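You operate a simulated robot arm through the tools that you are given. There is no shell and no other tool. Be economical: measure what you need, move in short steps, check, and stop when the job is done.

The job below is to be done with a simulated robot arm. You get a single attempt, and the scene is never put back.

JOB
Put things in order on the back of the microphone bench top. At the end: the teal battery marked fifty-nine (marked "59") stands where the teal module (marked "65") stood; the grey module (marked "52") from the back of the microphone bench top stands on top of the white cue sheet with a blue spine (marked "26"); the teal module from the back of the microphone bench top stands where the blue folded cloth stood; the blue folded cloth stands on top of the yellow small straw frame; whatever was shut is shut again. Leave all else as you found it, and nothing knocked over.

It is judged by the outcome, as a careful person would: the job done as asked, and still so three seconds after it is handed in. It fails if anything else is knocked over, pushed out of place, dropped, spilled or broken. Flat cloth is picked up by pressing the open fingertips on it (5 to 10 N) and closing them slowly along it; thin cloth reads only 2 to 8 mm in the jaws.

ROBOT AND FRAMES
A 7-joint arm with a two-finger parallel gripper, fixed in place. Base frame: the origin is at the foot of the arm, x ahead of it, y to its left, z up; the work surface is at about z = 0. Readings come in m, rad, newtons and seconds.
With the tool pointing down near the work surface it reaches from about 0.22 to 0.58 m from the base axis. Its first joint turns from -1.152 to 1.152 rad. Payload 2.5 kg.
Tool frame: the origin (TCP) lies between the finger pads and is the grasp point; the fingertips stand 0.023 m ahead of it; z points along the fingers, y is the line along which they close. Largest opening 0.094 m; finger width 0.038, thickness 0.01; the body of the gripper, 0.054 by 0.096 m, starts 0.039 m behind the TCP.
Orientation is that of the tool frame in the base frame, as a unit quaternion [x, y, z, w]. With the fingers straight down and closing along the base's y, the tool's x points along the base's -x, its y along +y and its z along -z.

CONTROLS
- The arm moves only by the tool arm_command. Its argument "moves" is a list of rows, each an object (a shift or turn left out is 0, a gripper value left out holds the last) with "dp": the shift along the tool's x, y, z in m, a list of three; "turn": the turn, a rotation vector about the tool's x, y, z in degrees, a list of three. In form: [{"dp": [tx, ty, tz], "turn": [wx, wy, wz]}, ...]. A call has 1 to 8 rows; each row shifts and turns the commanded pose from where the row before left it, along the tool's axes as they then stand. "jaw" is the opening, from 0 (shut) to 1 (fully open), set as the call begins (left out, the last holds). Rows are played at 5 a second. More than 0.05 m and 0.15 rad between two rows, or a gripper value outside its range, and nothing of the call is played. A pose out of reach is approached as far as the arm can. The call stops where the force on the tool passes 40 N (or 10 N more than at its start, if that is more) or the arm is blocked; 0.2 s more then pass. Each finger travels about 0.108 m/s and halts on what it meets, pressing with about 32 N; the grip force reading is that of the motor and also rises with nothing between the fingers. The clock runs only during rows and for 0.2 s after the last one: add rows that do not move to give the fingers time. It gives the time, the measured TCP pose, the force on the tool (base axes), the opening and the grip force at its end, in the units of the frame above (readings bear some noise), with the torque about the TCP (base axes, N m) and any sound that the robot's microphone picked up, and new pictures: "views" is both (left out), scene, wrist or none.
- Cameras (640 x 400 px; columns grow to the right, rows downward): "scene" is fixed at [0.1124, -0.4046, 0.5399]; the picture's right is [0.88, -0.47, 0.00], its down [-0.28, -0.53, -0.80] and it looks along [0.37, 0.71, -0.59] (base axes); focal length 319 px, centre (320, 200). "wrist" rides on the gripper at [0.086, 0.016, -0.074] in the tool frame; the picture's right is [-0.18, 0.98, 0.00], its down [-0.58, -0.11, -0.81] and it looks along [-0.79, -0.15, 0.59] (tool axes); focal length 243 px, centre (320, 200).
- measure_at(camera, pixels): for up to 12 pixels [column, row] of the newest picture of that camera ("zoom" is the newest enlarged one), the place [x, y, z] in the base frame of the surface seen there, good to about 0.003 m. The clock stands still meanwhile.
- close_up(camera, box): a new picture of the part [left, top, right, bottom] of that camera's present view, enlarged. The clock stands still meanwhile.
- hand_in(): hands the job in; it is judged then, once.

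Keep the steps short. Do not move on a guess: measure, check each grasp and each placing, and mend mistakes. In all there are 80 turns and 200 pictures (those below and enlarged ones count). Leave the gripper open and the arm clear of the work at the hand-in unless told otherwise, and finish with a single line.

The tools are called after ">>>" as a command line: name --argument value ..., lists and objects as JSON in quotes. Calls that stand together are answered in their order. arm_command: Moves the arm, as the interface text tells. Its arguments: {"type":"object","properties":{"moves":{"type":"array","items":{"type":"object","properties":{"dp":{"type":"array","items":{"type":"number"}},"turn":{"type":"array","items":{"type":"number"}}}}},"jaw":{"type":"number"},"views":{"type":"string","enum":["both","scene","wrist","none"]}},"required":["moves"]} The other tools are called the same way: measure_at (camera, pixels) gives the place of the surface under pixels of a picture; close_up (camera, box) takes an enlarged picture of a part of a camera's view; hand_in () hands the job in.

At the start:

```text
t: 0.0
tool_pos: [0.369, 0.1073, 0.3178]
orientation: [0.0, 1.0, 0.0, 0.0]
contact_force: [0.9, -0.1, 0.0]
moment: [0.02, 0.02, -0.02]
grip_width: 0.0939
finger_force: 0.0
```

scene: 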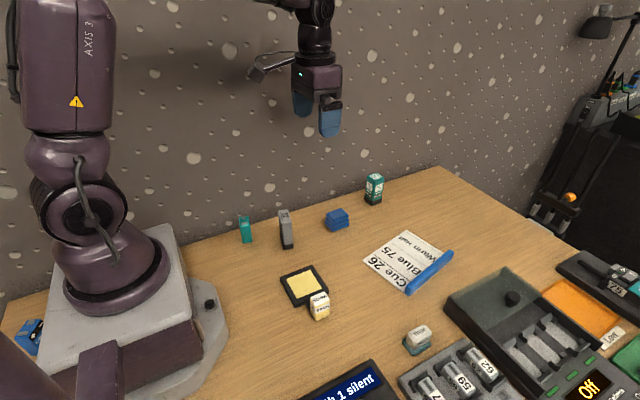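
wrist: 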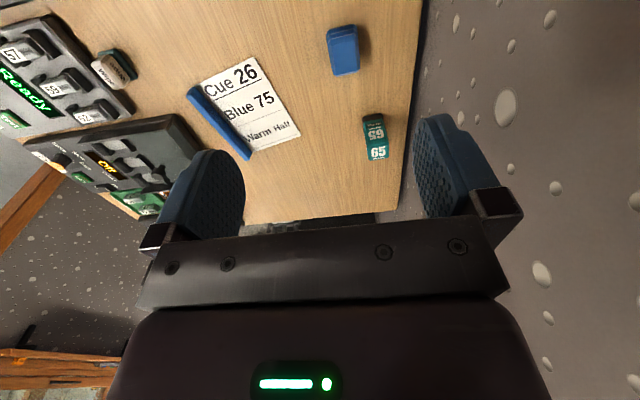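

I see the bench with small modules at the back, a cue sheet, a yellow frame, and chargers at the front. First I enlarge parts of both views to read the markings.

>>> close_up --camera "scene" --box '[220, 160, 460, 310]'

>>> close_up --camera "scene" --box '[380, 240, 640, 400]'

>>> close_up --camera "wrist" --box '[0, 0, 280, 220]'

```text
2.67 times, centred on (340, 235) of scene
```

zoom: 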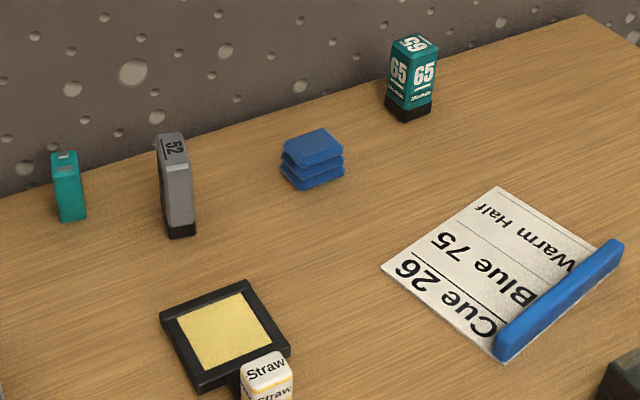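

```text
2.46 times, centred on (510, 320) of scene
```

zoom: 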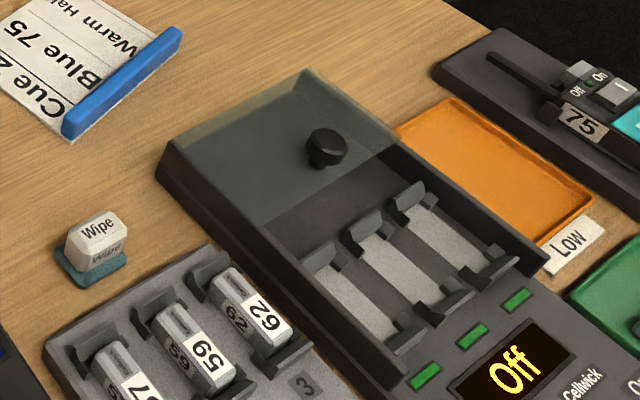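

```text
1.82 times, centred on (140, 110) of wrist
```

zoom: 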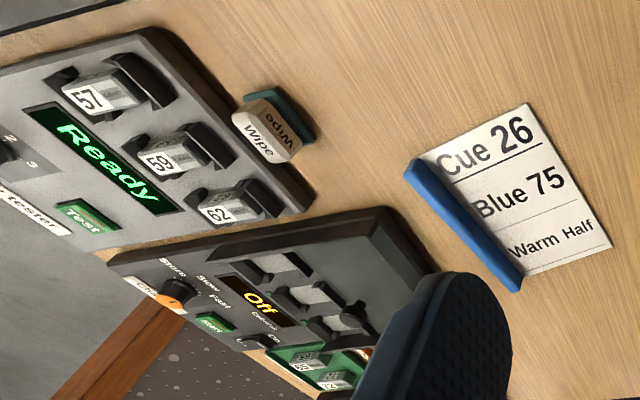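

The battery slots hold grey-white 57, 59, 62; I need to find a teal 59. I move up high towards the right front to look at the rest of the bench.

>>> arm_command --moves '[{"dp": [0.02, -0.045, 0]}, {"dp": [0.02, -0.045, 0]}, {"dp": [0.02, -0.045, 0]}, {"dp": [0.02, -0.045, 0]}, {"dp": [0.0, -0.045, 0]}, {"dp": [0.0, -0.03, 0]}]'

```text
t: 1.4
tool_pos: [0.2882, -0.1482, 0.3163]
orientation: [0.001, 1.0, 0.001, 0.0]
contact_force: [0.5, -0.4, 0.1]
moment: [0.0, -0.01, 0.0]
grip_width: 0.0942
finger_force: 0.1
```

scene: 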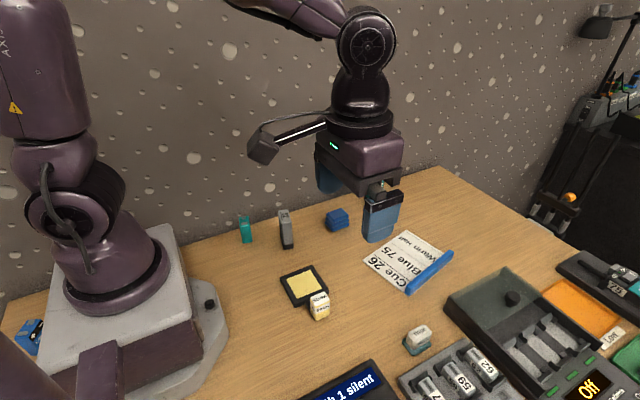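
wrist: 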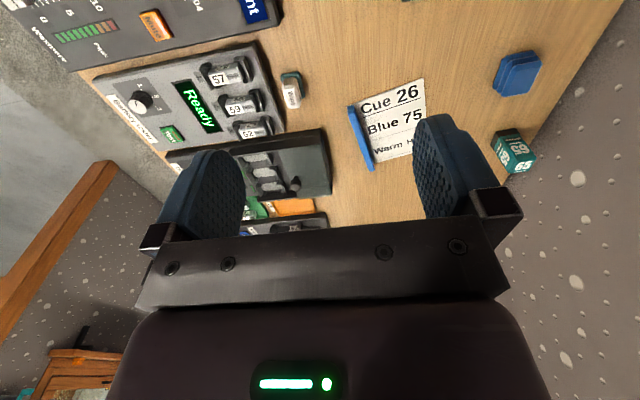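

Closer looks: the small teal item at (245,228), and the right front region.

>>> close_up --camera "scene" --box '[225, 200, 305, 250]'

>>> close_up --camera "scene" --box '[540, 240, 640, 400]'

>>> close_up --camera "wrist" --box '[160, 120, 360, 245]'

>>> close_up --camera "wrist" --box '[0, 0, 300, 180]'

```text
8.00 times, centred on (265, 225) of scene
```

zoom: 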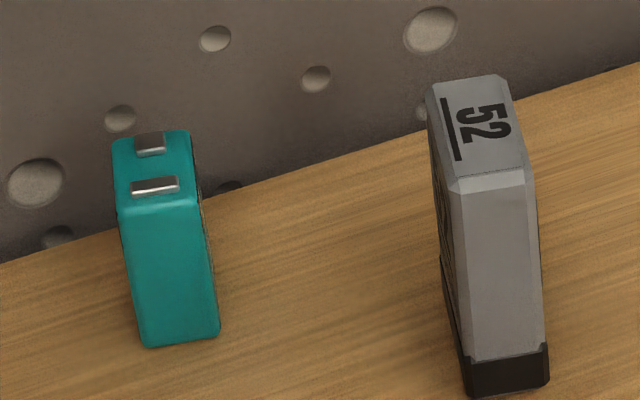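

```text
2.50 times, centred on (590, 320) of scene
```

zoom: 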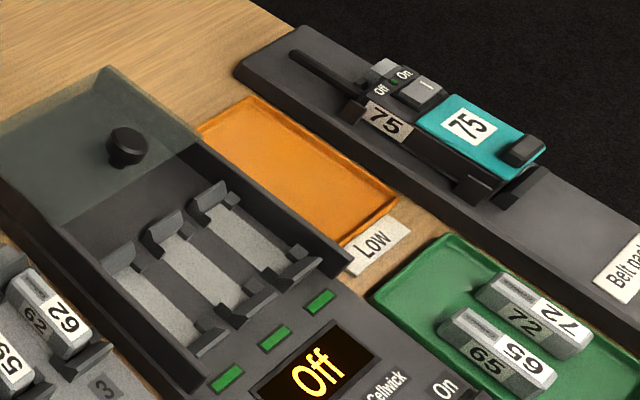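

```text
3.20 times, centred on (260, 182) of wrist
```

zoom: 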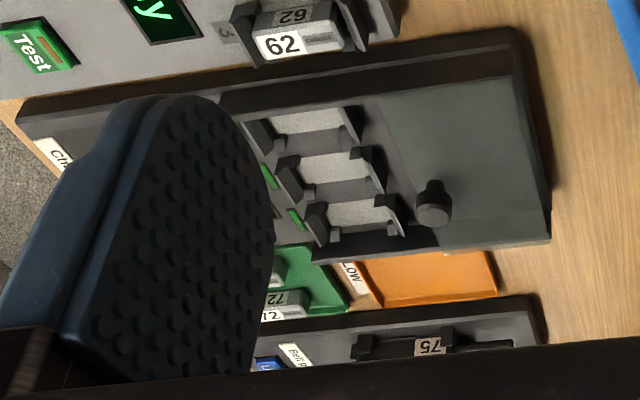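

```text
2.13 times, centred on (150, 90) of wrist
```

zoom: 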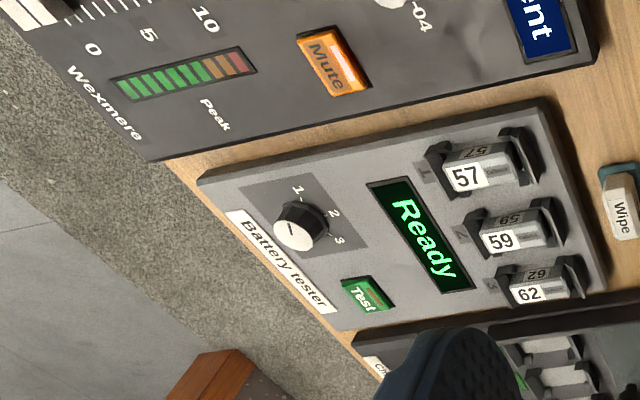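

The teal item at (245,228) with contacts is likely a battery; its mark must be checked from another side. I measure the back objects now.

>>> measure_at --camera "scene" --pixels '[[244, 218], [246, 241], [284, 213], [288, 247], [337, 214], [340, 229], [374, 178], [374, 201], [303, 284], [284, 279], [400, 260], [318, 297]]'

>>> close_up --camera "scene" --box '[260, 250, 350, 330]'

```text
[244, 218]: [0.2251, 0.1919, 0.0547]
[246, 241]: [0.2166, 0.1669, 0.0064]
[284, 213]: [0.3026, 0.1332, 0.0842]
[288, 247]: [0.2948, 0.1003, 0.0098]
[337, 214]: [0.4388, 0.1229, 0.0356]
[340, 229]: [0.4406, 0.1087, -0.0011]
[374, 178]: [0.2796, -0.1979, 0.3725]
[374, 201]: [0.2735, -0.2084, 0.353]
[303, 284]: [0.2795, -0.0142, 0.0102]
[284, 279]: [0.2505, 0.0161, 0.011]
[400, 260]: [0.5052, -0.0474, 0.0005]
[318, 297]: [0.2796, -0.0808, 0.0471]
```

```text
5.00 times, centred on (305, 290) of scene
```

zoom: 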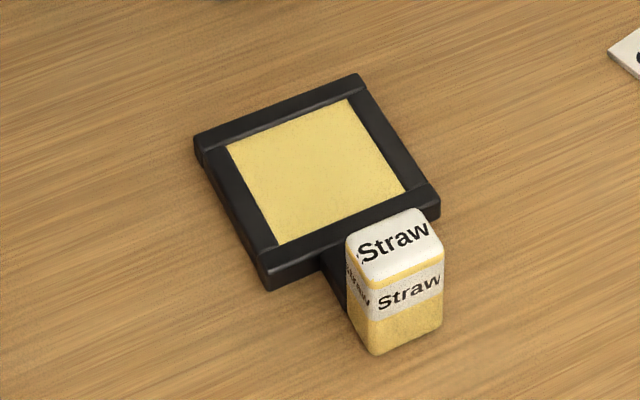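

The arm hides the module. I turn the tool so the wrist camera looks towards the back wall.

>>> arm_command --moves '[{"turn": [0, 0, -8.5]}, {"turn": [0, 0, -8.5]}, {"turn": [0, 0, -8.5]}, {"turn": [0, 0, -8.5]}, {"turn": [0, 0, -8.5]}, {"turn": [0, 0, -8.5]}, {"turn": [0, 0, -8.5]}, {"turn": [0, 0, -8.5]}]' --views "none"

>>> arm_command --moves '[{"turn": [0, 0, -8.5]}, {"turn": [0, 0, -8.5]}, {"turn": [0, 0, -5]}, {"dp": [-0.04, 0, 0]}, {"dp": [-0.04, 0, 0]}, {"dp": [-0.04, 0, 0]}]'

```text
t: 3.2
tool_pos: [0.2891, -0.1485, 0.3168]
orientation: [-0.561, 0.828, 0.0, 0.0]
contact_force: [-0.4, 0.1, -0.4]
moment: [0.01, 0.03, -0.02]
grip_width: 0.094
finger_force: 0.0
```

```text
t: 4.6
tool_pos: [0.2891, -0.0293, 0.3163]
orientation: [-0.707, 0.707, 0.0, 0.0]
contact_force: [-0.3, 0.9, -0.2]
moment: [0.01, 0.01, 0.0]
grip_width: 0.0941
finger_force: 0.0
```

scene: 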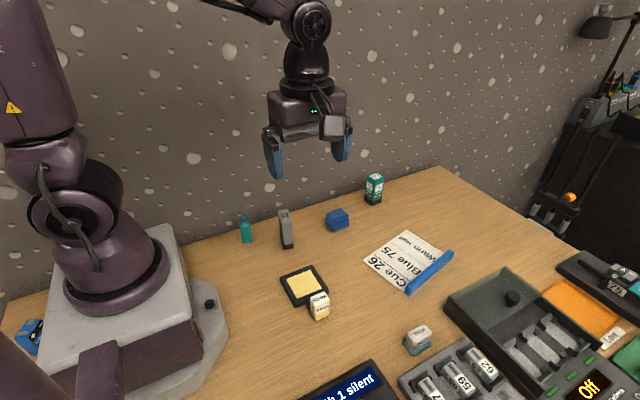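
wrist: 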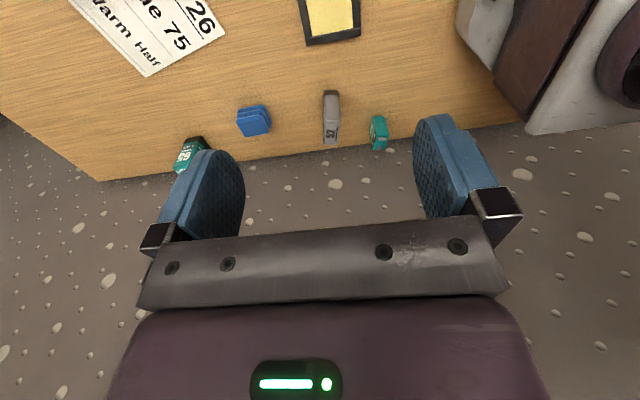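

The back row is in view now. I enlarge it in the wrist view and the module in the scene view.

>>> close_up --camera "wrist" --box '[300, 80, 410, 160]'

>>> close_up --camera "scene" --box '[320, 160, 460, 300]'

>>> measure_at --camera "scene" --pixels '[[374, 176], [374, 188], [374, 201], [284, 212], [244, 216], [337, 212], [378, 262], [408, 232], [437, 244], [410, 280]]'

>>> measure_at --camera "wrist" --pixels '[[331, 138], [331, 95], [378, 146], [376, 120], [255, 120], [320, 12]]'

```text
5.00 times, centred on (355, 120) of wrist
```

zoom: 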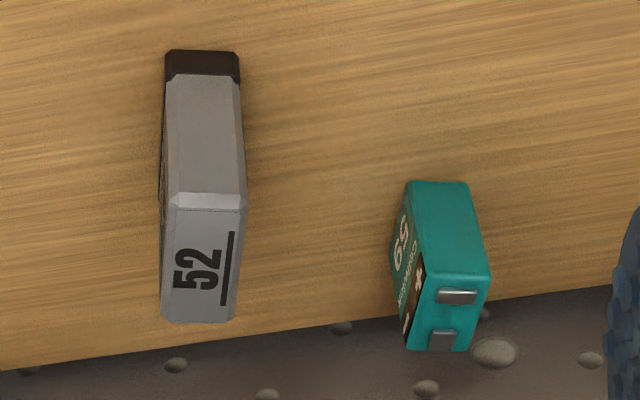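

```text
2.86 times, centred on (390, 230) of scene
```

zoom: 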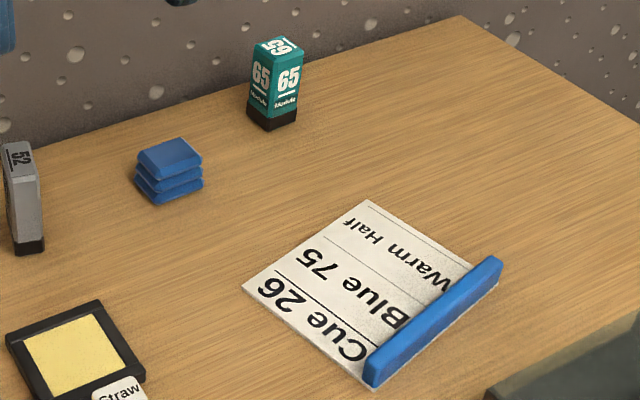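

```text
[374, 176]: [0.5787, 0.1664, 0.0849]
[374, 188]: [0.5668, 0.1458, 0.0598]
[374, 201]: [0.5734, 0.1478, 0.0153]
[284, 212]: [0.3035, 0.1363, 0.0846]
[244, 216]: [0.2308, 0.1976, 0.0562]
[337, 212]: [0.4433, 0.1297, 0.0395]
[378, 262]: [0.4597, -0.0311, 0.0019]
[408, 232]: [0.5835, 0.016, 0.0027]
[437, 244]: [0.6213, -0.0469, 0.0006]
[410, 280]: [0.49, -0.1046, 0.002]
```

```text
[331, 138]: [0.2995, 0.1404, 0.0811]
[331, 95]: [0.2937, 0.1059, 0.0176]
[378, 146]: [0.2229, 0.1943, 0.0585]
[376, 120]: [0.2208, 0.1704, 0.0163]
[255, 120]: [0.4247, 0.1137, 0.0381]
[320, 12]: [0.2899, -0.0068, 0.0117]
```

The teal battery is 59, confirmed. Next I measure corners in the wrist view (converted from the enlargement), and enlarge the cloth.

>>> measure_at --camera "wrist" --pixels '[[376.5, 135.5], [388, 135], [373.5, 149], [384, 149], [373.5, 118], [384, 118], [325.5, 121.5], [338.5, 122.5], [324, 143], [337.5, 143.5], [325, 98], [338, 98]]'

>>> close_up --camera "wrist" --box '[215, 90, 295, 150]'

>>> close_up --camera "wrist" --box '[160, 120, 240, 180]'

>>> close_up --camera "scene" --box '[350, 165, 398, 213]'

```text
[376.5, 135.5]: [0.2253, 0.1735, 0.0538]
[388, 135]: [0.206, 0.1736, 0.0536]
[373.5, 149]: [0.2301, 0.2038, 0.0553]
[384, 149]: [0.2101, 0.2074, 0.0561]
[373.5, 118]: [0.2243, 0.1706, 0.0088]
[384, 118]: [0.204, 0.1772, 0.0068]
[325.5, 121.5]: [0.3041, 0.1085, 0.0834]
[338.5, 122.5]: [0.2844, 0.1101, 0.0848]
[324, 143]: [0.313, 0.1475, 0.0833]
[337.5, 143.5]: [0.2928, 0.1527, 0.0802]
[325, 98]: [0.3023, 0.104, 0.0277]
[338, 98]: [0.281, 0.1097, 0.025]
```

```text
6.67 times, centred on (255, 120) of wrist
```

zoom: 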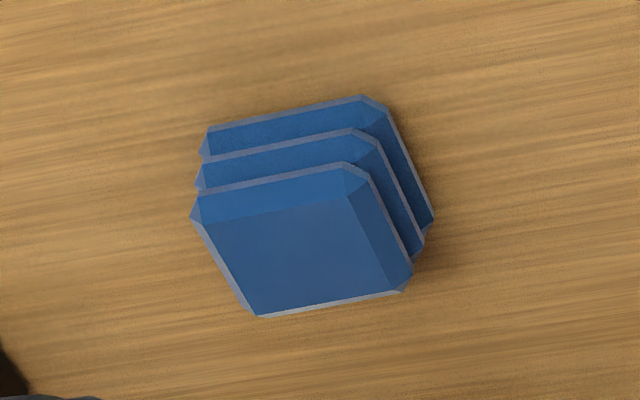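

```text
6.67 times, centred on (200, 150) of wrist
```

zoom: 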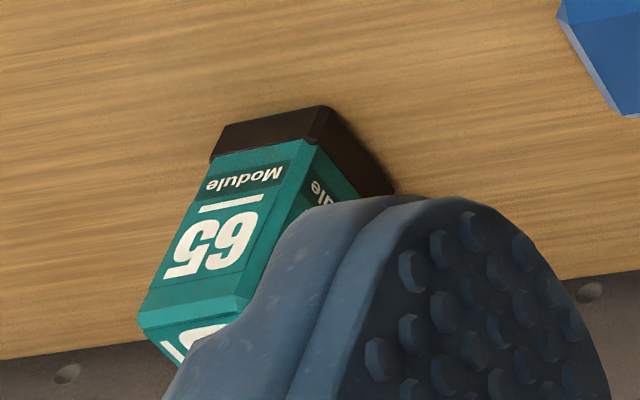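

```text
8.33 times, centred on (374, 189) of scene
```

zoom: 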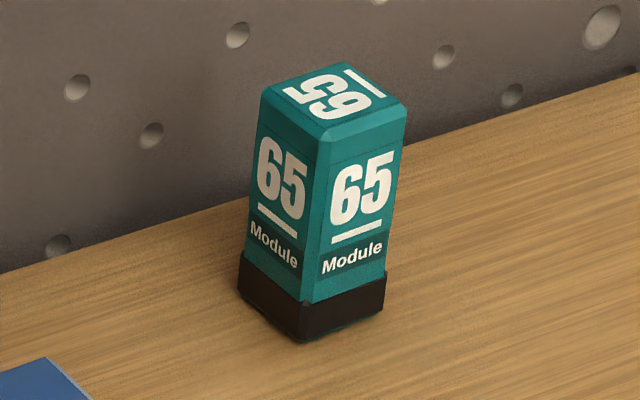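

Now I measure corners of the cloth (wrist) and of module 65 (enlarged scene).

>>> measure_at --camera "zoom" --pixels '[[276, 90], [343, 68], [400, 108], [322, 137], [307, 335], [243, 285], [380, 303], [308, 270], [382, 255], [252, 230]]'

>>> measure_at --camera "wrist" --pixels '[[237, 120.3], [259, 116], [268, 131], [246, 136.5], [252, 127], [238.5, 110], [262, 106]]'

>>> close_up --camera "scene" --box '[317, 197, 357, 237]'

```text
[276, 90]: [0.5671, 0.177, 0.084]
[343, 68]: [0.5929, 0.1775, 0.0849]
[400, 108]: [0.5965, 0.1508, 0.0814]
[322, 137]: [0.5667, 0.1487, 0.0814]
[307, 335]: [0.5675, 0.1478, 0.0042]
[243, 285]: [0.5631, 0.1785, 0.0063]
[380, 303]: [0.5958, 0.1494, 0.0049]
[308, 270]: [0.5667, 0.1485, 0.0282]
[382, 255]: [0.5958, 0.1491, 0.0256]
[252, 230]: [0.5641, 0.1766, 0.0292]
```

```text
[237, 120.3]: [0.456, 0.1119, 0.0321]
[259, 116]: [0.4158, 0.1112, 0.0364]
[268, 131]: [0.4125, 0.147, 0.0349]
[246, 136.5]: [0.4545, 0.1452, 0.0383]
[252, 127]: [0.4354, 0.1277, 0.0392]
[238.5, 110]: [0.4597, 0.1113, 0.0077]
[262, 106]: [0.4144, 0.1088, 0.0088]
```

```text
10.00 times, centred on (337, 217) of scene
```

zoom: 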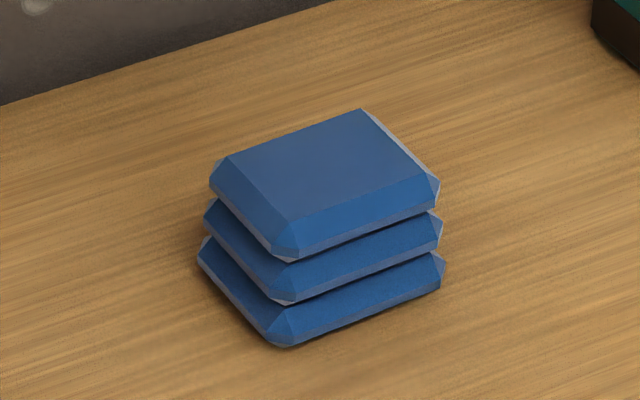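

Module 65: 30 mm square near (0.580, 0.163), 85 mm tall. Cloth: about 45 by 38 mm near (0.435, 0.128), 38 mm tall. Now I measure the frame.

>>> measure_at --camera "scene" --pixels '[[287.6, 280.2], [310, 271.2], [321, 288], [297.4, 297.4], [305, 285], [281.5, 279], [312, 267], [328, 290], [295.4, 305], [318, 297], [327, 296], [313, 304]]'

>>> measure_at --camera "wrist" --pixels '[[307, 40], [354, 32], [303, 20], [359, 20], [330, 36], [330, 20]]'

```text
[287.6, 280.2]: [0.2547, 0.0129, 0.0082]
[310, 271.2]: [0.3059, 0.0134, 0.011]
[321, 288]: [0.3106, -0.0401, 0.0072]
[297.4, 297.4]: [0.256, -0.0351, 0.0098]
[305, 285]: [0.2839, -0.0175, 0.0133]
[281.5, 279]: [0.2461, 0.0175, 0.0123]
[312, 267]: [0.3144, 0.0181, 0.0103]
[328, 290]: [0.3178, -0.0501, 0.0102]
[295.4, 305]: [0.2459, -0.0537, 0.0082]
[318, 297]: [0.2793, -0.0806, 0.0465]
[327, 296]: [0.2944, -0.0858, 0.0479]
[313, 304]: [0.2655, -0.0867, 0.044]
```

```text
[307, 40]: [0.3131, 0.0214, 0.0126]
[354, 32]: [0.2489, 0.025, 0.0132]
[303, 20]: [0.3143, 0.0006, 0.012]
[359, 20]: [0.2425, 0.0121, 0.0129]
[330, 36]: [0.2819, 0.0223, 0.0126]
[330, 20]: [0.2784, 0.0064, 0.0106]
```

Frame panel centre is about (0.281, -0.013), panel z about 0.010. I move over the cloth at (0.435, 0.128), fingers closing along base x.

>>> arm_command --moves '[{"dp": [-0.0314, -0.0292, 0.02]}, {"dp": [-0.0314, -0.0292, 0.02]}, {"dp": [-0.0314, -0.0292, 0.02]}, {"dp": [-0.0314, -0.0292, 0.02]}, {"dp": [-0.0314, -0.0292, 0.02]}, {"dp": [0, 0, 0.04]}, {"dp": [0, 0, 0.04]}]'

```text
t: 6.2
tool_pos: [0.4361, 0.1287, 0.1378]
orientation: [0.707, -0.707, 0.001, 0.001]
contact_force: [0.1, 0.5, -0.2]
moment: [0.0, -0.03, -0.01]
grip_width: 0.0939
finger_force: 0.0
```

scene: 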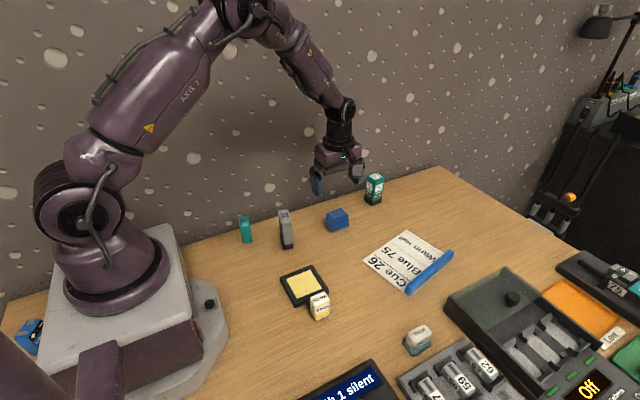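
wrist: 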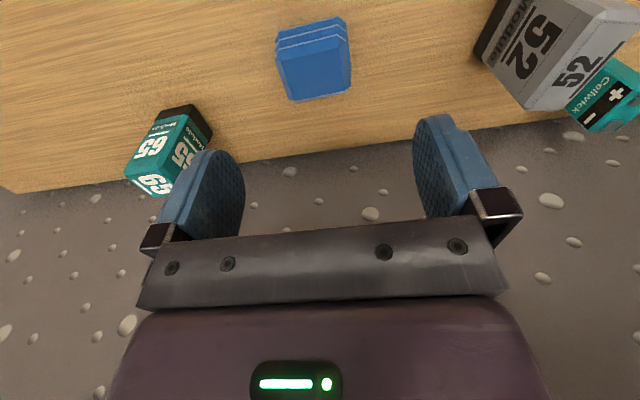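

The view is clear. I re-measure the cloth and the wall distance before lowering.

>>> measure_at --camera "wrist" --pixels '[[278, 58], [347, 47], [293, 99], [350, 87], [316, 75], [277, 34], [345, 20], [310, 160], [310, 190]]'

```text
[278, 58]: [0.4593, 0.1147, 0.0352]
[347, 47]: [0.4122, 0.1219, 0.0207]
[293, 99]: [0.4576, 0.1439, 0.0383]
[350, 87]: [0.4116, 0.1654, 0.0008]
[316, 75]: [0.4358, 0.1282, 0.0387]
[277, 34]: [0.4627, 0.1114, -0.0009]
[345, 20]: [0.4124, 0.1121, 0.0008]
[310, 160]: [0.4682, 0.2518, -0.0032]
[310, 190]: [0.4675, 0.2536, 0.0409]
```

Cloth centre is (0.436, 0.129), directly under the TCP. I lower to z about 0.03.

>>> arm_command --moves '[{"dp": [0, 0, 0.04]}, {"dp": [0, 0, 0.04]}, {"dp": [0, 0, 0.028]}]' --views "wrist"

>>> arm_command --moves '[{}, {}, {}, {}]' --jaw 0.4 --views "wrist"

```text
t: 7.0
tool_pos: [0.4357, 0.1284, 0.0294]
orientation: [-0.707, 0.707, 0.0, 0.0]
contact_force: [0.5, 0.0, -0.6]
moment: [0.0, 0.0, 0.0]
grip_width: 0.0938
finger_force: 0.1
```

wrist: 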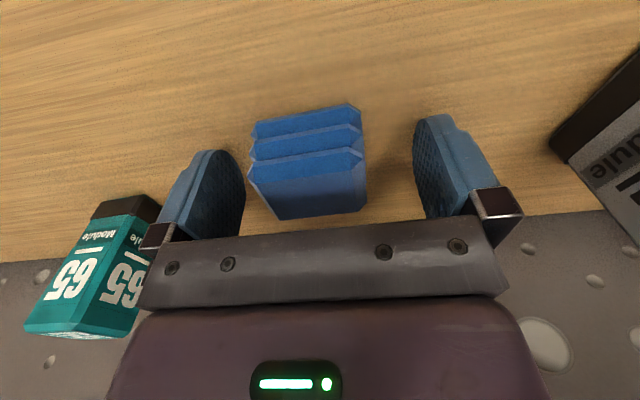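

```text
t: 8.0
tool_pos: [0.4358, 0.1289, 0.0303]
orientation: [-0.707, 0.707, 0.001, 0.0]
contact_force: [0.2, 0.3, 0.1]
moment: [-0.02, 0.04, -0.01]
grip_width: 0.0527
finger_force: 32.1
```

wrist: 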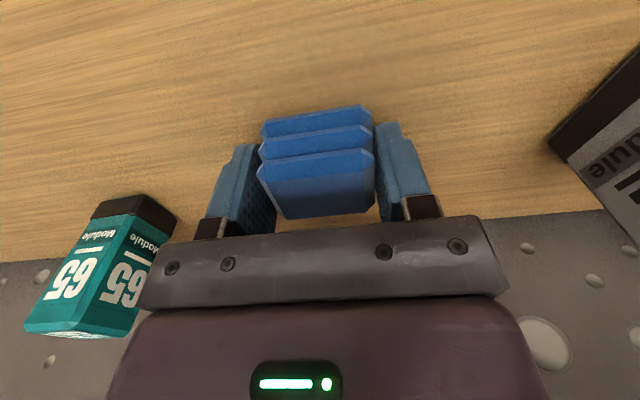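

Held at 52.7 mm with 32 N. I lift and check.

>>> arm_command --moves '[{"dp": [0, 0, -0.02]}, {"dp": [0, 0, -0.04]}, {"dp": [0, 0, -0.04]}, {"dp": [0, 0, -0.04]}]' --views "wrist"

>>> arm_command --moves '[{"dp": [0.0284, 0.031, 0]}, {"dp": [0.0284, 0.031, 0]}, {"dp": [0.0284, 0.031, 0]}, {"dp": [0.0284, 0.031, 0]}, {"dp": [0.0284, 0.031, 0]}, {}]'

```text
t: 9.0
tool_pos: [0.4357, 0.1284, 0.1687]
orientation: [0.707, -0.707, 0.0, 0.0]
contact_force: [0.4, 0.2, -0.5]
moment: [-0.06, 0.01, 0.0]
grip_width: 0.0531
finger_force: 31.7
```

wrist: 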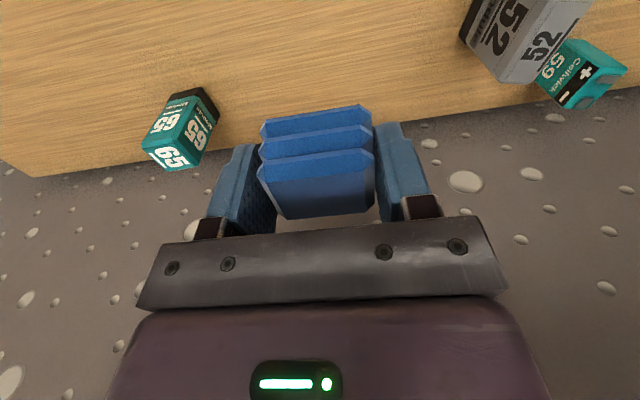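

```text
t: 10.4
tool_pos: [0.2808, -0.0141, 0.1687]
orientation: [0.707, -0.707, 0.0, 0.0]
contact_force: [0.1, 1.1, -0.6]
moment: [-0.01, -0.04, 0.03]
grip_width: 0.0527
finger_force: 32.1
```

scene: 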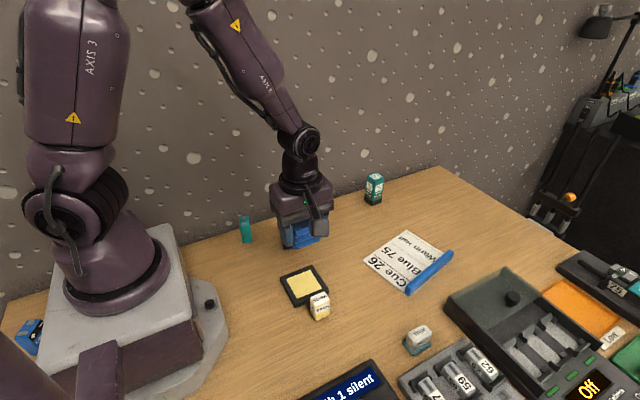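
wrist: 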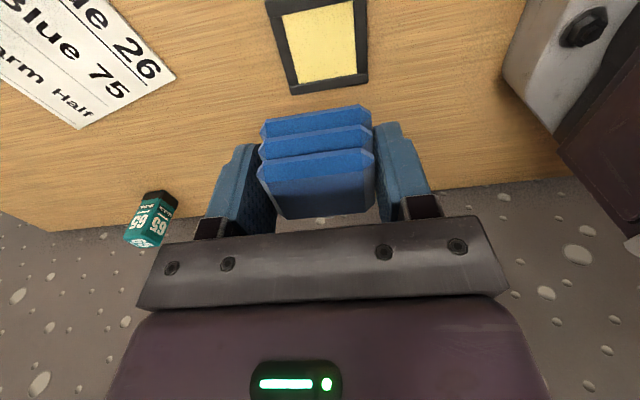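

Cloth over the frame. I lower to just above it.

>>> arm_command --moves '[{"dp": [0, 0, 0.04]}, {"dp": [0, 0, 0.04]}, {"dp": [0, 0, 0.03]}]'

```text
t: 11.2
tool_pos: [0.2814, -0.0129, 0.0572]
orientation: [0.707, -0.707, 0.0, 0.0]
contact_force: [0.1, -0.7, -0.9]
moment: [0.0, -0.02, 0.01]
grip_width: 0.0528
finger_force: 31.7
```

scene: 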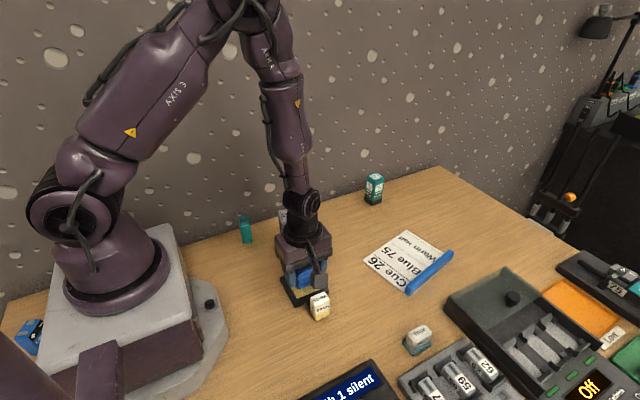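
wrist: 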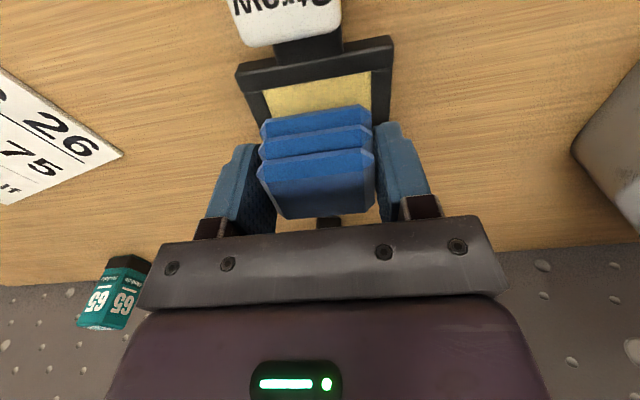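

Aligned with the frame. I lower in small steps until contact.

>>> arm_command --moves '[{"dp": [0, 0, 0.008]}, {"dp": [0, 0, 0.004]}, {"dp": [0, 0, 0.002]}, {}]' --views "wrist"

```text
t: 12.2
tool_pos: [0.281, -0.0139, 0.0467]
orientation: [-0.707, 0.707, 0.0, -0.001]
contact_force: [0.8, 0.9, 0.5]
moment: [-0.03, 0.02, 0.01]
grip_width: 0.053
finger_force: 32.2
```

wrist: 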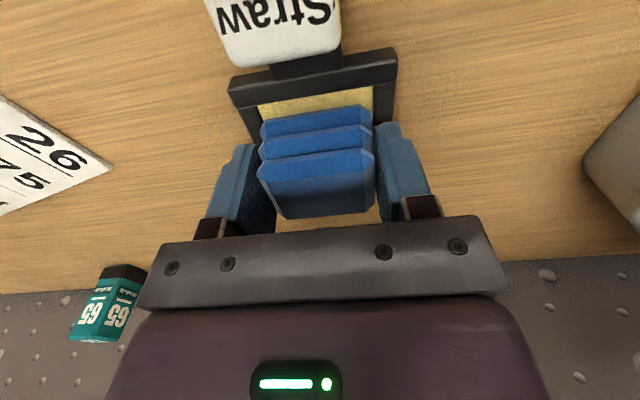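

No clear contact yet at z 0.0467; I go down more in 2 mm steps.

>>> arm_command --moves '[{"dp": [0, 0, 0.002]}, {"dp": [0, 0, 0.001]}, {}]' --views "none"

>>> arm_command --moves '[{"dp": [0, 0, 0.001]}, {}]' --views "scene"

>>> close_up --camera "scene" --box '[270, 250, 350, 330]'

```text
t: 13.0
tool_pos: [0.2817, -0.0131, 0.0426]
orientation: [-0.707, 0.707, 0.0, 0.0]
contact_force: [-3.6, 0.7, 17.6]
moment: [-0.01, 0.0, 0.03]
grip_width: 0.0527
finger_force: 32.2
```

```text
t: 13.6
tool_pos: [0.2815, -0.0149, 0.0415]
orientation: [-0.707, 0.707, -0.001, 0.0]
contact_force: [-4.4, -0.2, 39.0]
moment: [-0.07, 0.2, 0.0]
grip_width: 0.0526
finger_force: 32.2
```

scene: 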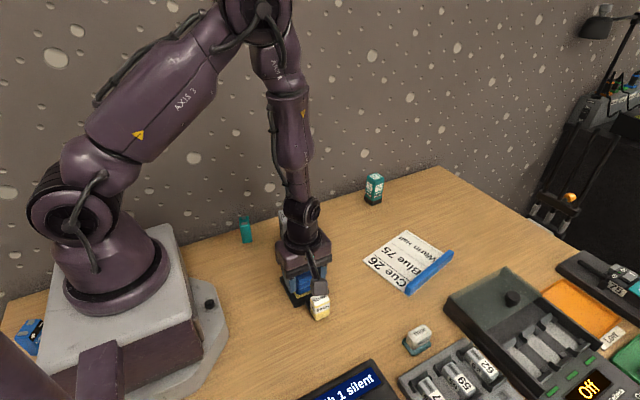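

```text
5.00 times, centred on (310, 290) of scene
```

zoom: 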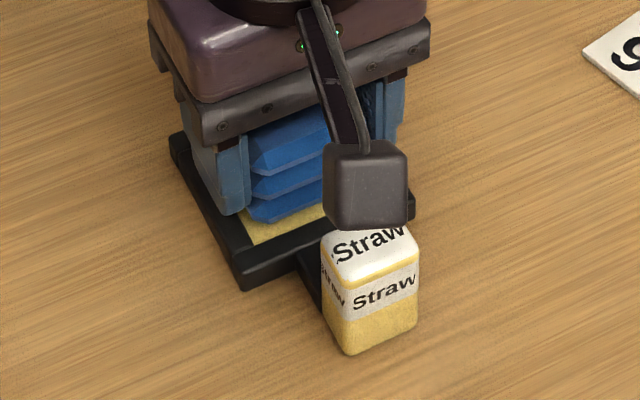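

In contact (39 N). I back off 2 mm, then open and rise.

>>> arm_command --moves '[{"dp": [0, 0, -0.002]}, {}]' --views "none"

>>> arm_command --moves '[{}, {}, {}, {"dp": [0, 0, -0.03]}, {"dp": [0, 0, -0.04]}, {"dp": [0, 0, -0.04]}, {"dp": [-0.02, 0, -0.04]}]' --jaw 1

>>> close_up --camera "scene" --box '[260, 240, 350, 330]'

```text
t: 14.2
tool_pos: [0.279, -0.0131, 0.0428]
orientation: [-0.707, 0.707, 0.0, -0.001]
contact_force: [-0.7, 0.4, -0.5]
moment: [0.01, -0.02, 0.0]
grip_width: 0.0529
finger_force: 32.0
```

```text
t: 15.8
tool_pos: [0.2798, 0.0053, 0.1926]
orientation: [-0.707, 0.708, -0.001, 0.0]
contact_force: [-0.8, -0.1, 1.2]
moment: [0.0, 0.0, 0.01]
grip_width: 0.0939
finger_force: 0.2
```

scene: 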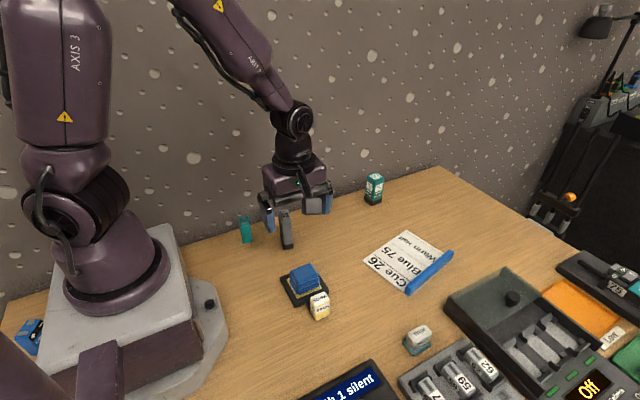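
wrist: 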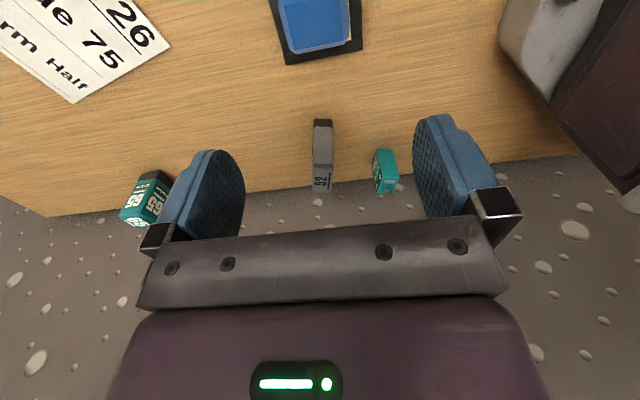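

```text
4.44 times, centred on (305, 285) of scene
```

zoom: 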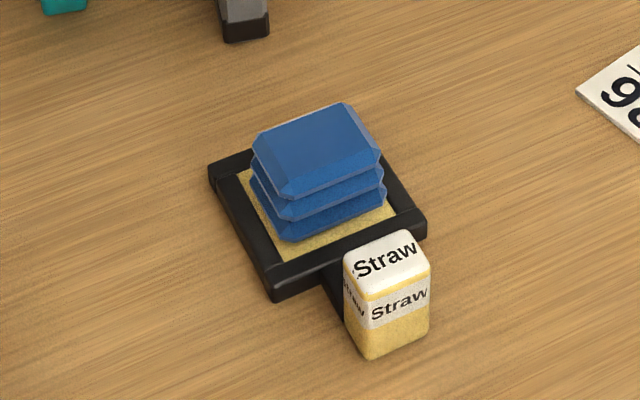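

Cloth sits on the frame cleanly. Next, module 65: I move above (0.580, 0.163), staying high to see whether the arm reaches.

>>> arm_command --moves '[{"dp": [-0.0197, -0.0375, 0]}, {"dp": [-0.0197, -0.0375, 0]}, {"dp": [-0.0197, -0.0375, 0]}, {"dp": [-0.0197, -0.0375, 0]}, {"dp": [-0.0197, -0.0375, 0]}, {"dp": [-0.0197, -0.0375, 0]}, {"dp": [-0.0197, -0.0375, 0]}, {"dp": [-0.0197, -0.0375, 0]}]'

```text
t: 17.6
tool_pos: [0.5768, 0.163, 0.1918]
orientation: [0.708, -0.706, 0.001, 0.001]
contact_force: [0.7, -0.4, 0.0]
moment: [-0.01, 0.03, -0.01]
grip_width: 0.094
finger_force: 0.0
out of reach, approached as far as the arm can: row 8
```

scene: 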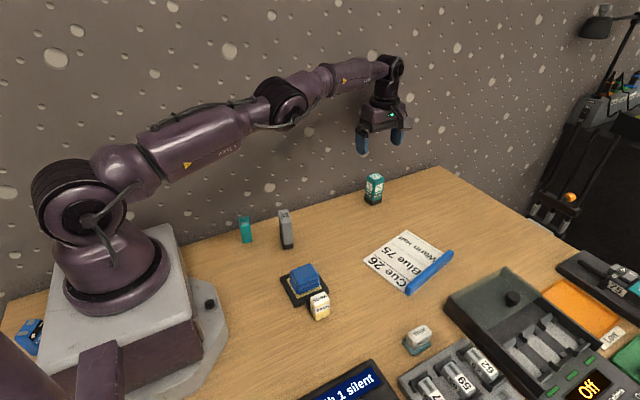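
wrist: 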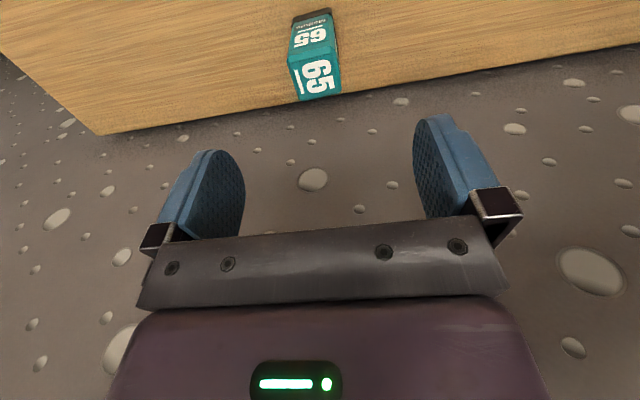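

Just at the limit. I measure the module from this close view.

>>> measure_at --camera "wrist" --pixels '[[290, 62], [334, 54], [301, 98], [340, 91], [317, 76], [295, 26], [330, 19]]'

>>> arm_command --moves '[{"dp": [0, 0, 0.03]}, {"dp": [0, 0, 0.03]}, {}]' --views "wrist"

```text
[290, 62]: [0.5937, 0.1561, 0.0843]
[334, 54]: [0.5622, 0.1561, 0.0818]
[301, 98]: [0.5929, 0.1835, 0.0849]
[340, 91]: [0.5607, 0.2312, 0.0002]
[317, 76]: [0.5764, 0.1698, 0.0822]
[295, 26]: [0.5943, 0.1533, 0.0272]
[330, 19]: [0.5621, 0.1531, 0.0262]
```

```text
t: 18.4
tool_pos: [0.5779, 0.1639, 0.1317]
orientation: [0.708, -0.707, 0.0, 0.0]
contact_force: [0.1, -0.1, 0.1]
moment: [-0.02, 0.01, -0.02]
grip_width: 0.0941
finger_force: 0.0
```

wrist: 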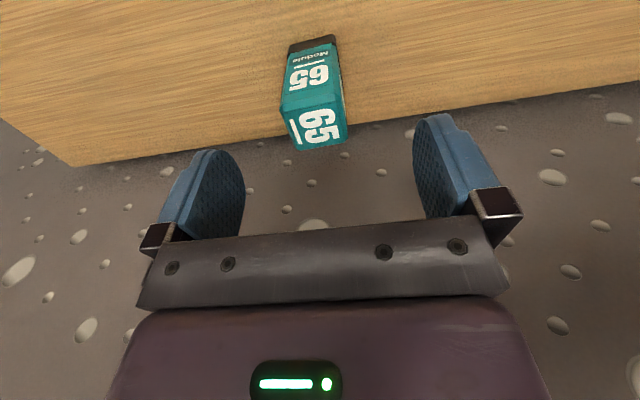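

Reach holds at z 0.132. I re-measure here, since the two cameras differed by about 5 mm in y.

>>> close_up --camera "wrist" --box '[265, 20, 365, 160]'

>>> measure_at --camera "wrist" --pixels '[[284, 112], [338, 102], [299, 146], [345, 137], [317, 125], [293, 58], [338, 50], [310, 80]]'

>>> measure_at --camera "scene" --pixels '[[374, 176], [374, 181], [370, 192], [379, 190]]'

```text
2.86 times, centred on (315, 90) of wrist
```

zoom: 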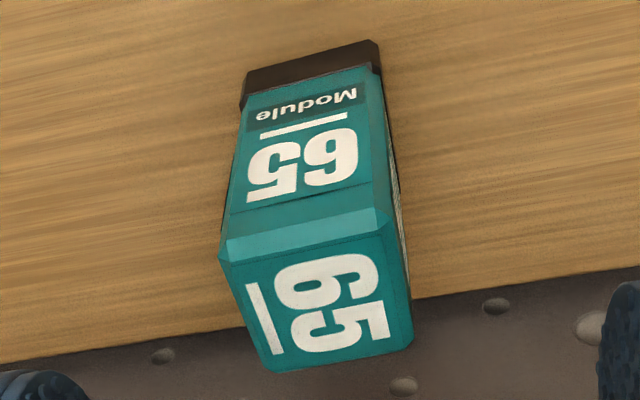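

```text
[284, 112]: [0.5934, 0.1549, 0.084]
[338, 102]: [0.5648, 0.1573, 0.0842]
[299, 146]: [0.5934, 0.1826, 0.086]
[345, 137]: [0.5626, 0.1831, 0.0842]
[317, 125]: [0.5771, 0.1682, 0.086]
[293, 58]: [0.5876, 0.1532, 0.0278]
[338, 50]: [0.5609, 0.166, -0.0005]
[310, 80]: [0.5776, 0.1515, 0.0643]
```

```text
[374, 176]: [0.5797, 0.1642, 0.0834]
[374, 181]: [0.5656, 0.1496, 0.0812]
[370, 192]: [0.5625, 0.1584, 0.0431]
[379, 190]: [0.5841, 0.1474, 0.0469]
```

Module centre about (0.578, 0.167). I shift 2 mm in y and lower to z about 0.062.

>>> arm_command --moves '[{"dp": [-0.002, 0, 0.03]}, {"dp": [0, 0, 0.03]}, {"dp": [0, 0, 0.01]}, {}]' --views "wrist"

```text
t: 19.4
tool_pos: [0.574, 0.1651, 0.063]
orientation: [-0.707, 0.707, 0.0, 0.0]
contact_force: [-0.3, -1.0, -0.3]
moment: [0.03, 0.0, 0.01]
grip_width: 0.094
finger_force: 0.1
```

wrist: 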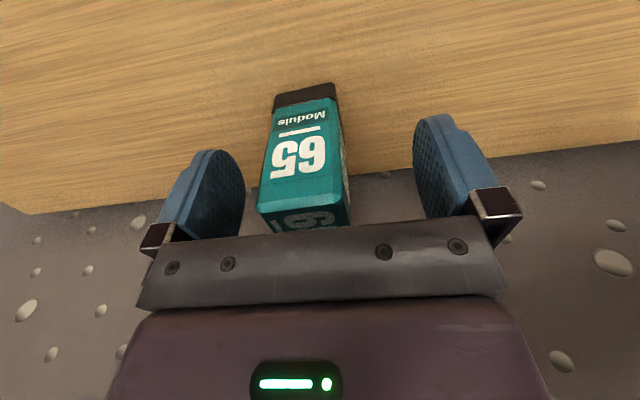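

TCP x reads 0.574, module about 0.578. I shift 4 mm in +x to centre before closing.

>>> arm_command --moves '[{"dp": [0, -0.004, 0.004]}, {}]' --views "wrist"

>>> measure_at --camera "wrist" --pixels '[[262, 190], [338, 180], [300, 155], [345, 200], [220, 200], [438, 165]]'

```text
t: 20.0
tool_pos: [0.5743, 0.1651, 0.064]
orientation: [0.707, -0.707, 0.0, 0.0]
contact_force: [-0.1, -0.5, -0.3]
moment: [-0.02, 0.0, -0.01]
grip_width: 0.0938
finger_force: 0.0
out of reach, approached as far as the arm can: row 1
```

wrist: 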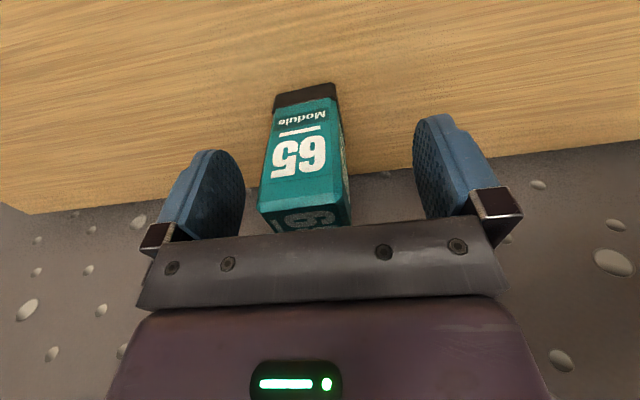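

```text
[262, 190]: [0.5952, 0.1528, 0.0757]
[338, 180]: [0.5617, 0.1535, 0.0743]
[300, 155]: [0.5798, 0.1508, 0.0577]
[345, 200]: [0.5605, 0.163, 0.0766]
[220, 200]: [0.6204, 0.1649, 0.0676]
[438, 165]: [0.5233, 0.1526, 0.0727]
```

The arm is 4 mm short in x here. The pads will square the module up between them when closed gently, so I close in small steps.

>>> arm_command --moves '[{}, {}]' --jaw 0.47 --views "none"

>>> arm_command --moves '[{}]' --jaw 0.43 --views "none"

>>> arm_command --moves '[{}]' --jaw 0.4 --views "wrist"

```text
t: 20.6
tool_pos: [0.5729, 0.1637, 0.0626]
orientation: [0.707, -0.707, 0.0, 0.0]
contact_force: [0.3, 1.1, 0.6]
moment: [0.0, -0.01, 0.02]
grip_width: 0.0443
finger_force: 0.1
```

```text
t: 21.0
tool_pos: [0.574, 0.1645, 0.0647]
orientation: [0.707, -0.707, 0.0, 0.0]
contact_force: [0.8, -0.6, -0.3]
moment: [0.01, 0.0, -0.02]
grip_width: 0.0406
finger_force: 0.1
```

```text
t: 21.4
tool_pos: [0.5745, 0.1655, 0.063]
orientation: [-0.707, 0.707, 0.0, 0.0]
contact_force: [-0.3, -0.2, -0.3]
moment: [0.02, 0.01, 0.02]
grip_width: 0.0375
finger_force: 0.0
```

wrist: 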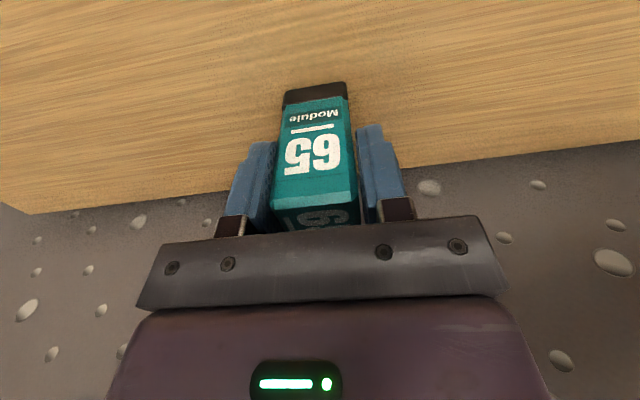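

It slid slightly and stays upright between the pads. I finish the grip and lift a little.

>>> arm_command --moves '[{}, {}, {}]' --jaw 0.2 --views "none"

>>> arm_command --moves '[{"dp": [0, 0, -0.01]}, {"dp": [0, 0.01, -0.03]}, {"dp": [0, 0.02, -0.03]}, {"dp": [0, 0.02, -0.03]}, {}]'

```text
t: 22.2
tool_pos: [0.5732, 0.1646, 0.064]
orientation: [0.707, -0.707, 0.0, 0.0]
contact_force: [-1.3, -0.3, 0.0]
moment: [-0.01, 0.03, -0.03]
grip_width: 0.0357
finger_force: 32.1
```

```text
t: 23.4
tool_pos: [0.5232, 0.1644, 0.1618]
orientation: [0.707, -0.707, 0.0, -0.001]
contact_force: [0.1, -0.2, -0.3]
moment: [0.0, 0.03, 0.01]
grip_width: 0.0355
finger_force: 31.8
```

scene: 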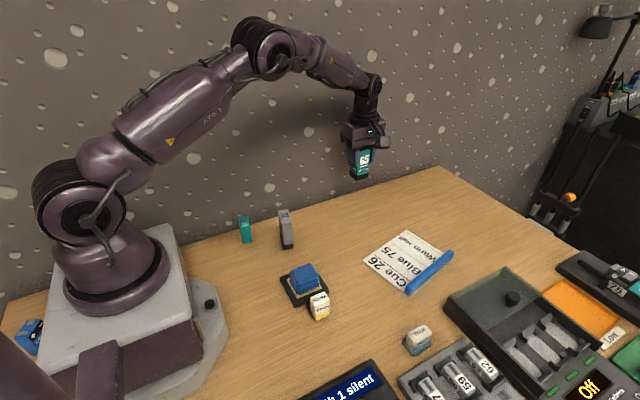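
wrist: 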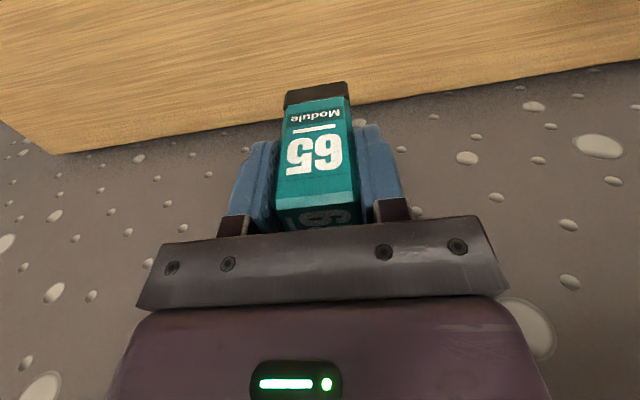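

Held firmly. I carry it above the cloth's old place (0.436, 0.128).

>>> arm_command --moves '[{"dp": [0.0123, 0.029, 0]}, {"dp": [0.0123, 0.029, 0]}, {"dp": [0.0124, 0.029, 0]}, {"dp": [0, 0, 0.04]}, {"dp": [0, 0, 0.04]}, {"dp": [0, 0, 0.01]}, {}]'

```text
t: 25.0
tool_pos: [0.4374, 0.1268, 0.0723]
orientation: [-0.707, 0.707, 0.0, 0.0]
contact_force: [0.2, -0.4, -1.3]
moment: [0.0, -0.02, -0.01]
grip_width: 0.0355
finger_force: 31.8
```

scene: 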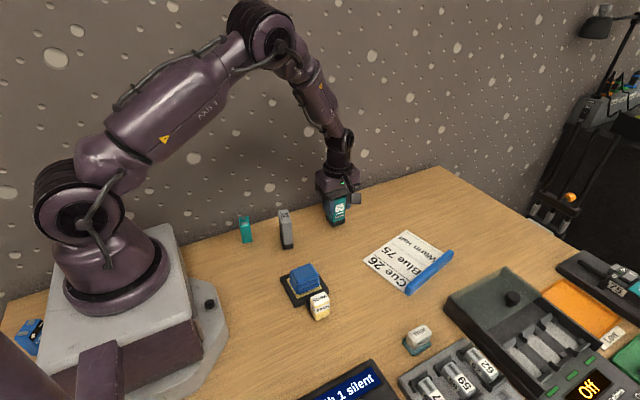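
wrist: 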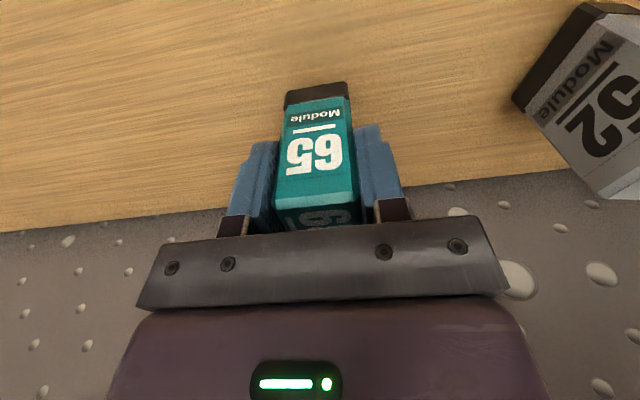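

It is about 8 mm above the bench. I lower in small steps and watch for contact.

>>> arm_command --moves '[{"dp": [0, 0, 0.004]}, {"dp": [0, 0, 0.002]}, {}]' --views "none"

>>> arm_command --moves '[{"dp": [0, 0, 0.002]}, {}]' --views "none"

```text
t: 25.8
tool_pos: [0.4361, 0.1281, 0.0666]
orientation: [0.707, -0.707, 0.0, 0.0]
contact_force: [0.3, 0.9, -0.3]
moment: [0.03, 0.0, -0.01]
grip_width: 0.0356
finger_force: 32.2
```

```text
t: 26.4
tool_pos: [0.4377, 0.1287, 0.0638]
orientation: [0.707, -0.707, 0.0, 0.0]
contact_force: [1.0, 0.2, -1.8]
moment: [0.0, -0.02, -0.04]
grip_width: 0.0356
finger_force: 32.0
```

>>> arm_command --moves '[{"dp": [0, 0, 0.001]}, {}]' --views "none"

>>> arm_command --moves '[{"dp": [0, 0, 0.001]}, {}]' --views "wrist"

```text
t: 27.0
tool_pos: [0.4369, 0.1267, 0.0636]
orientation: [0.708, -0.707, 0.0, 0.0]
contact_force: [-0.1, 0.6, -0.4]
moment: [0.0, -0.03, 0.0]
grip_width: 0.0355
finger_force: 32.1
```

```text
t: 27.6
tool_pos: [0.4373, 0.1285, 0.0637]
orientation: [0.707, -0.707, 0.0, 0.0]
contact_force: [-3.2, -0.1, 8.6]
moment: [-0.06, 0.21, 0.02]
grip_width: 0.0357
finger_force: 31.9
```

wrist: 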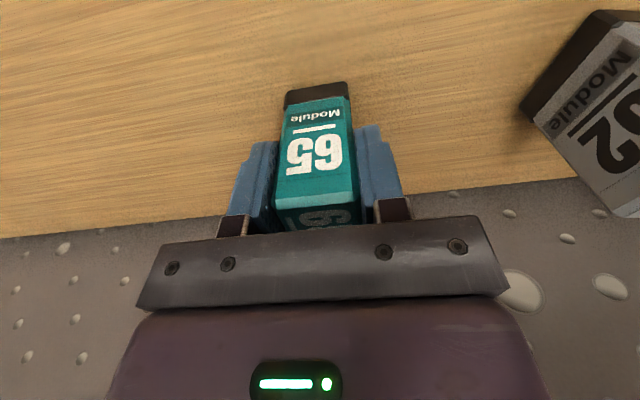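

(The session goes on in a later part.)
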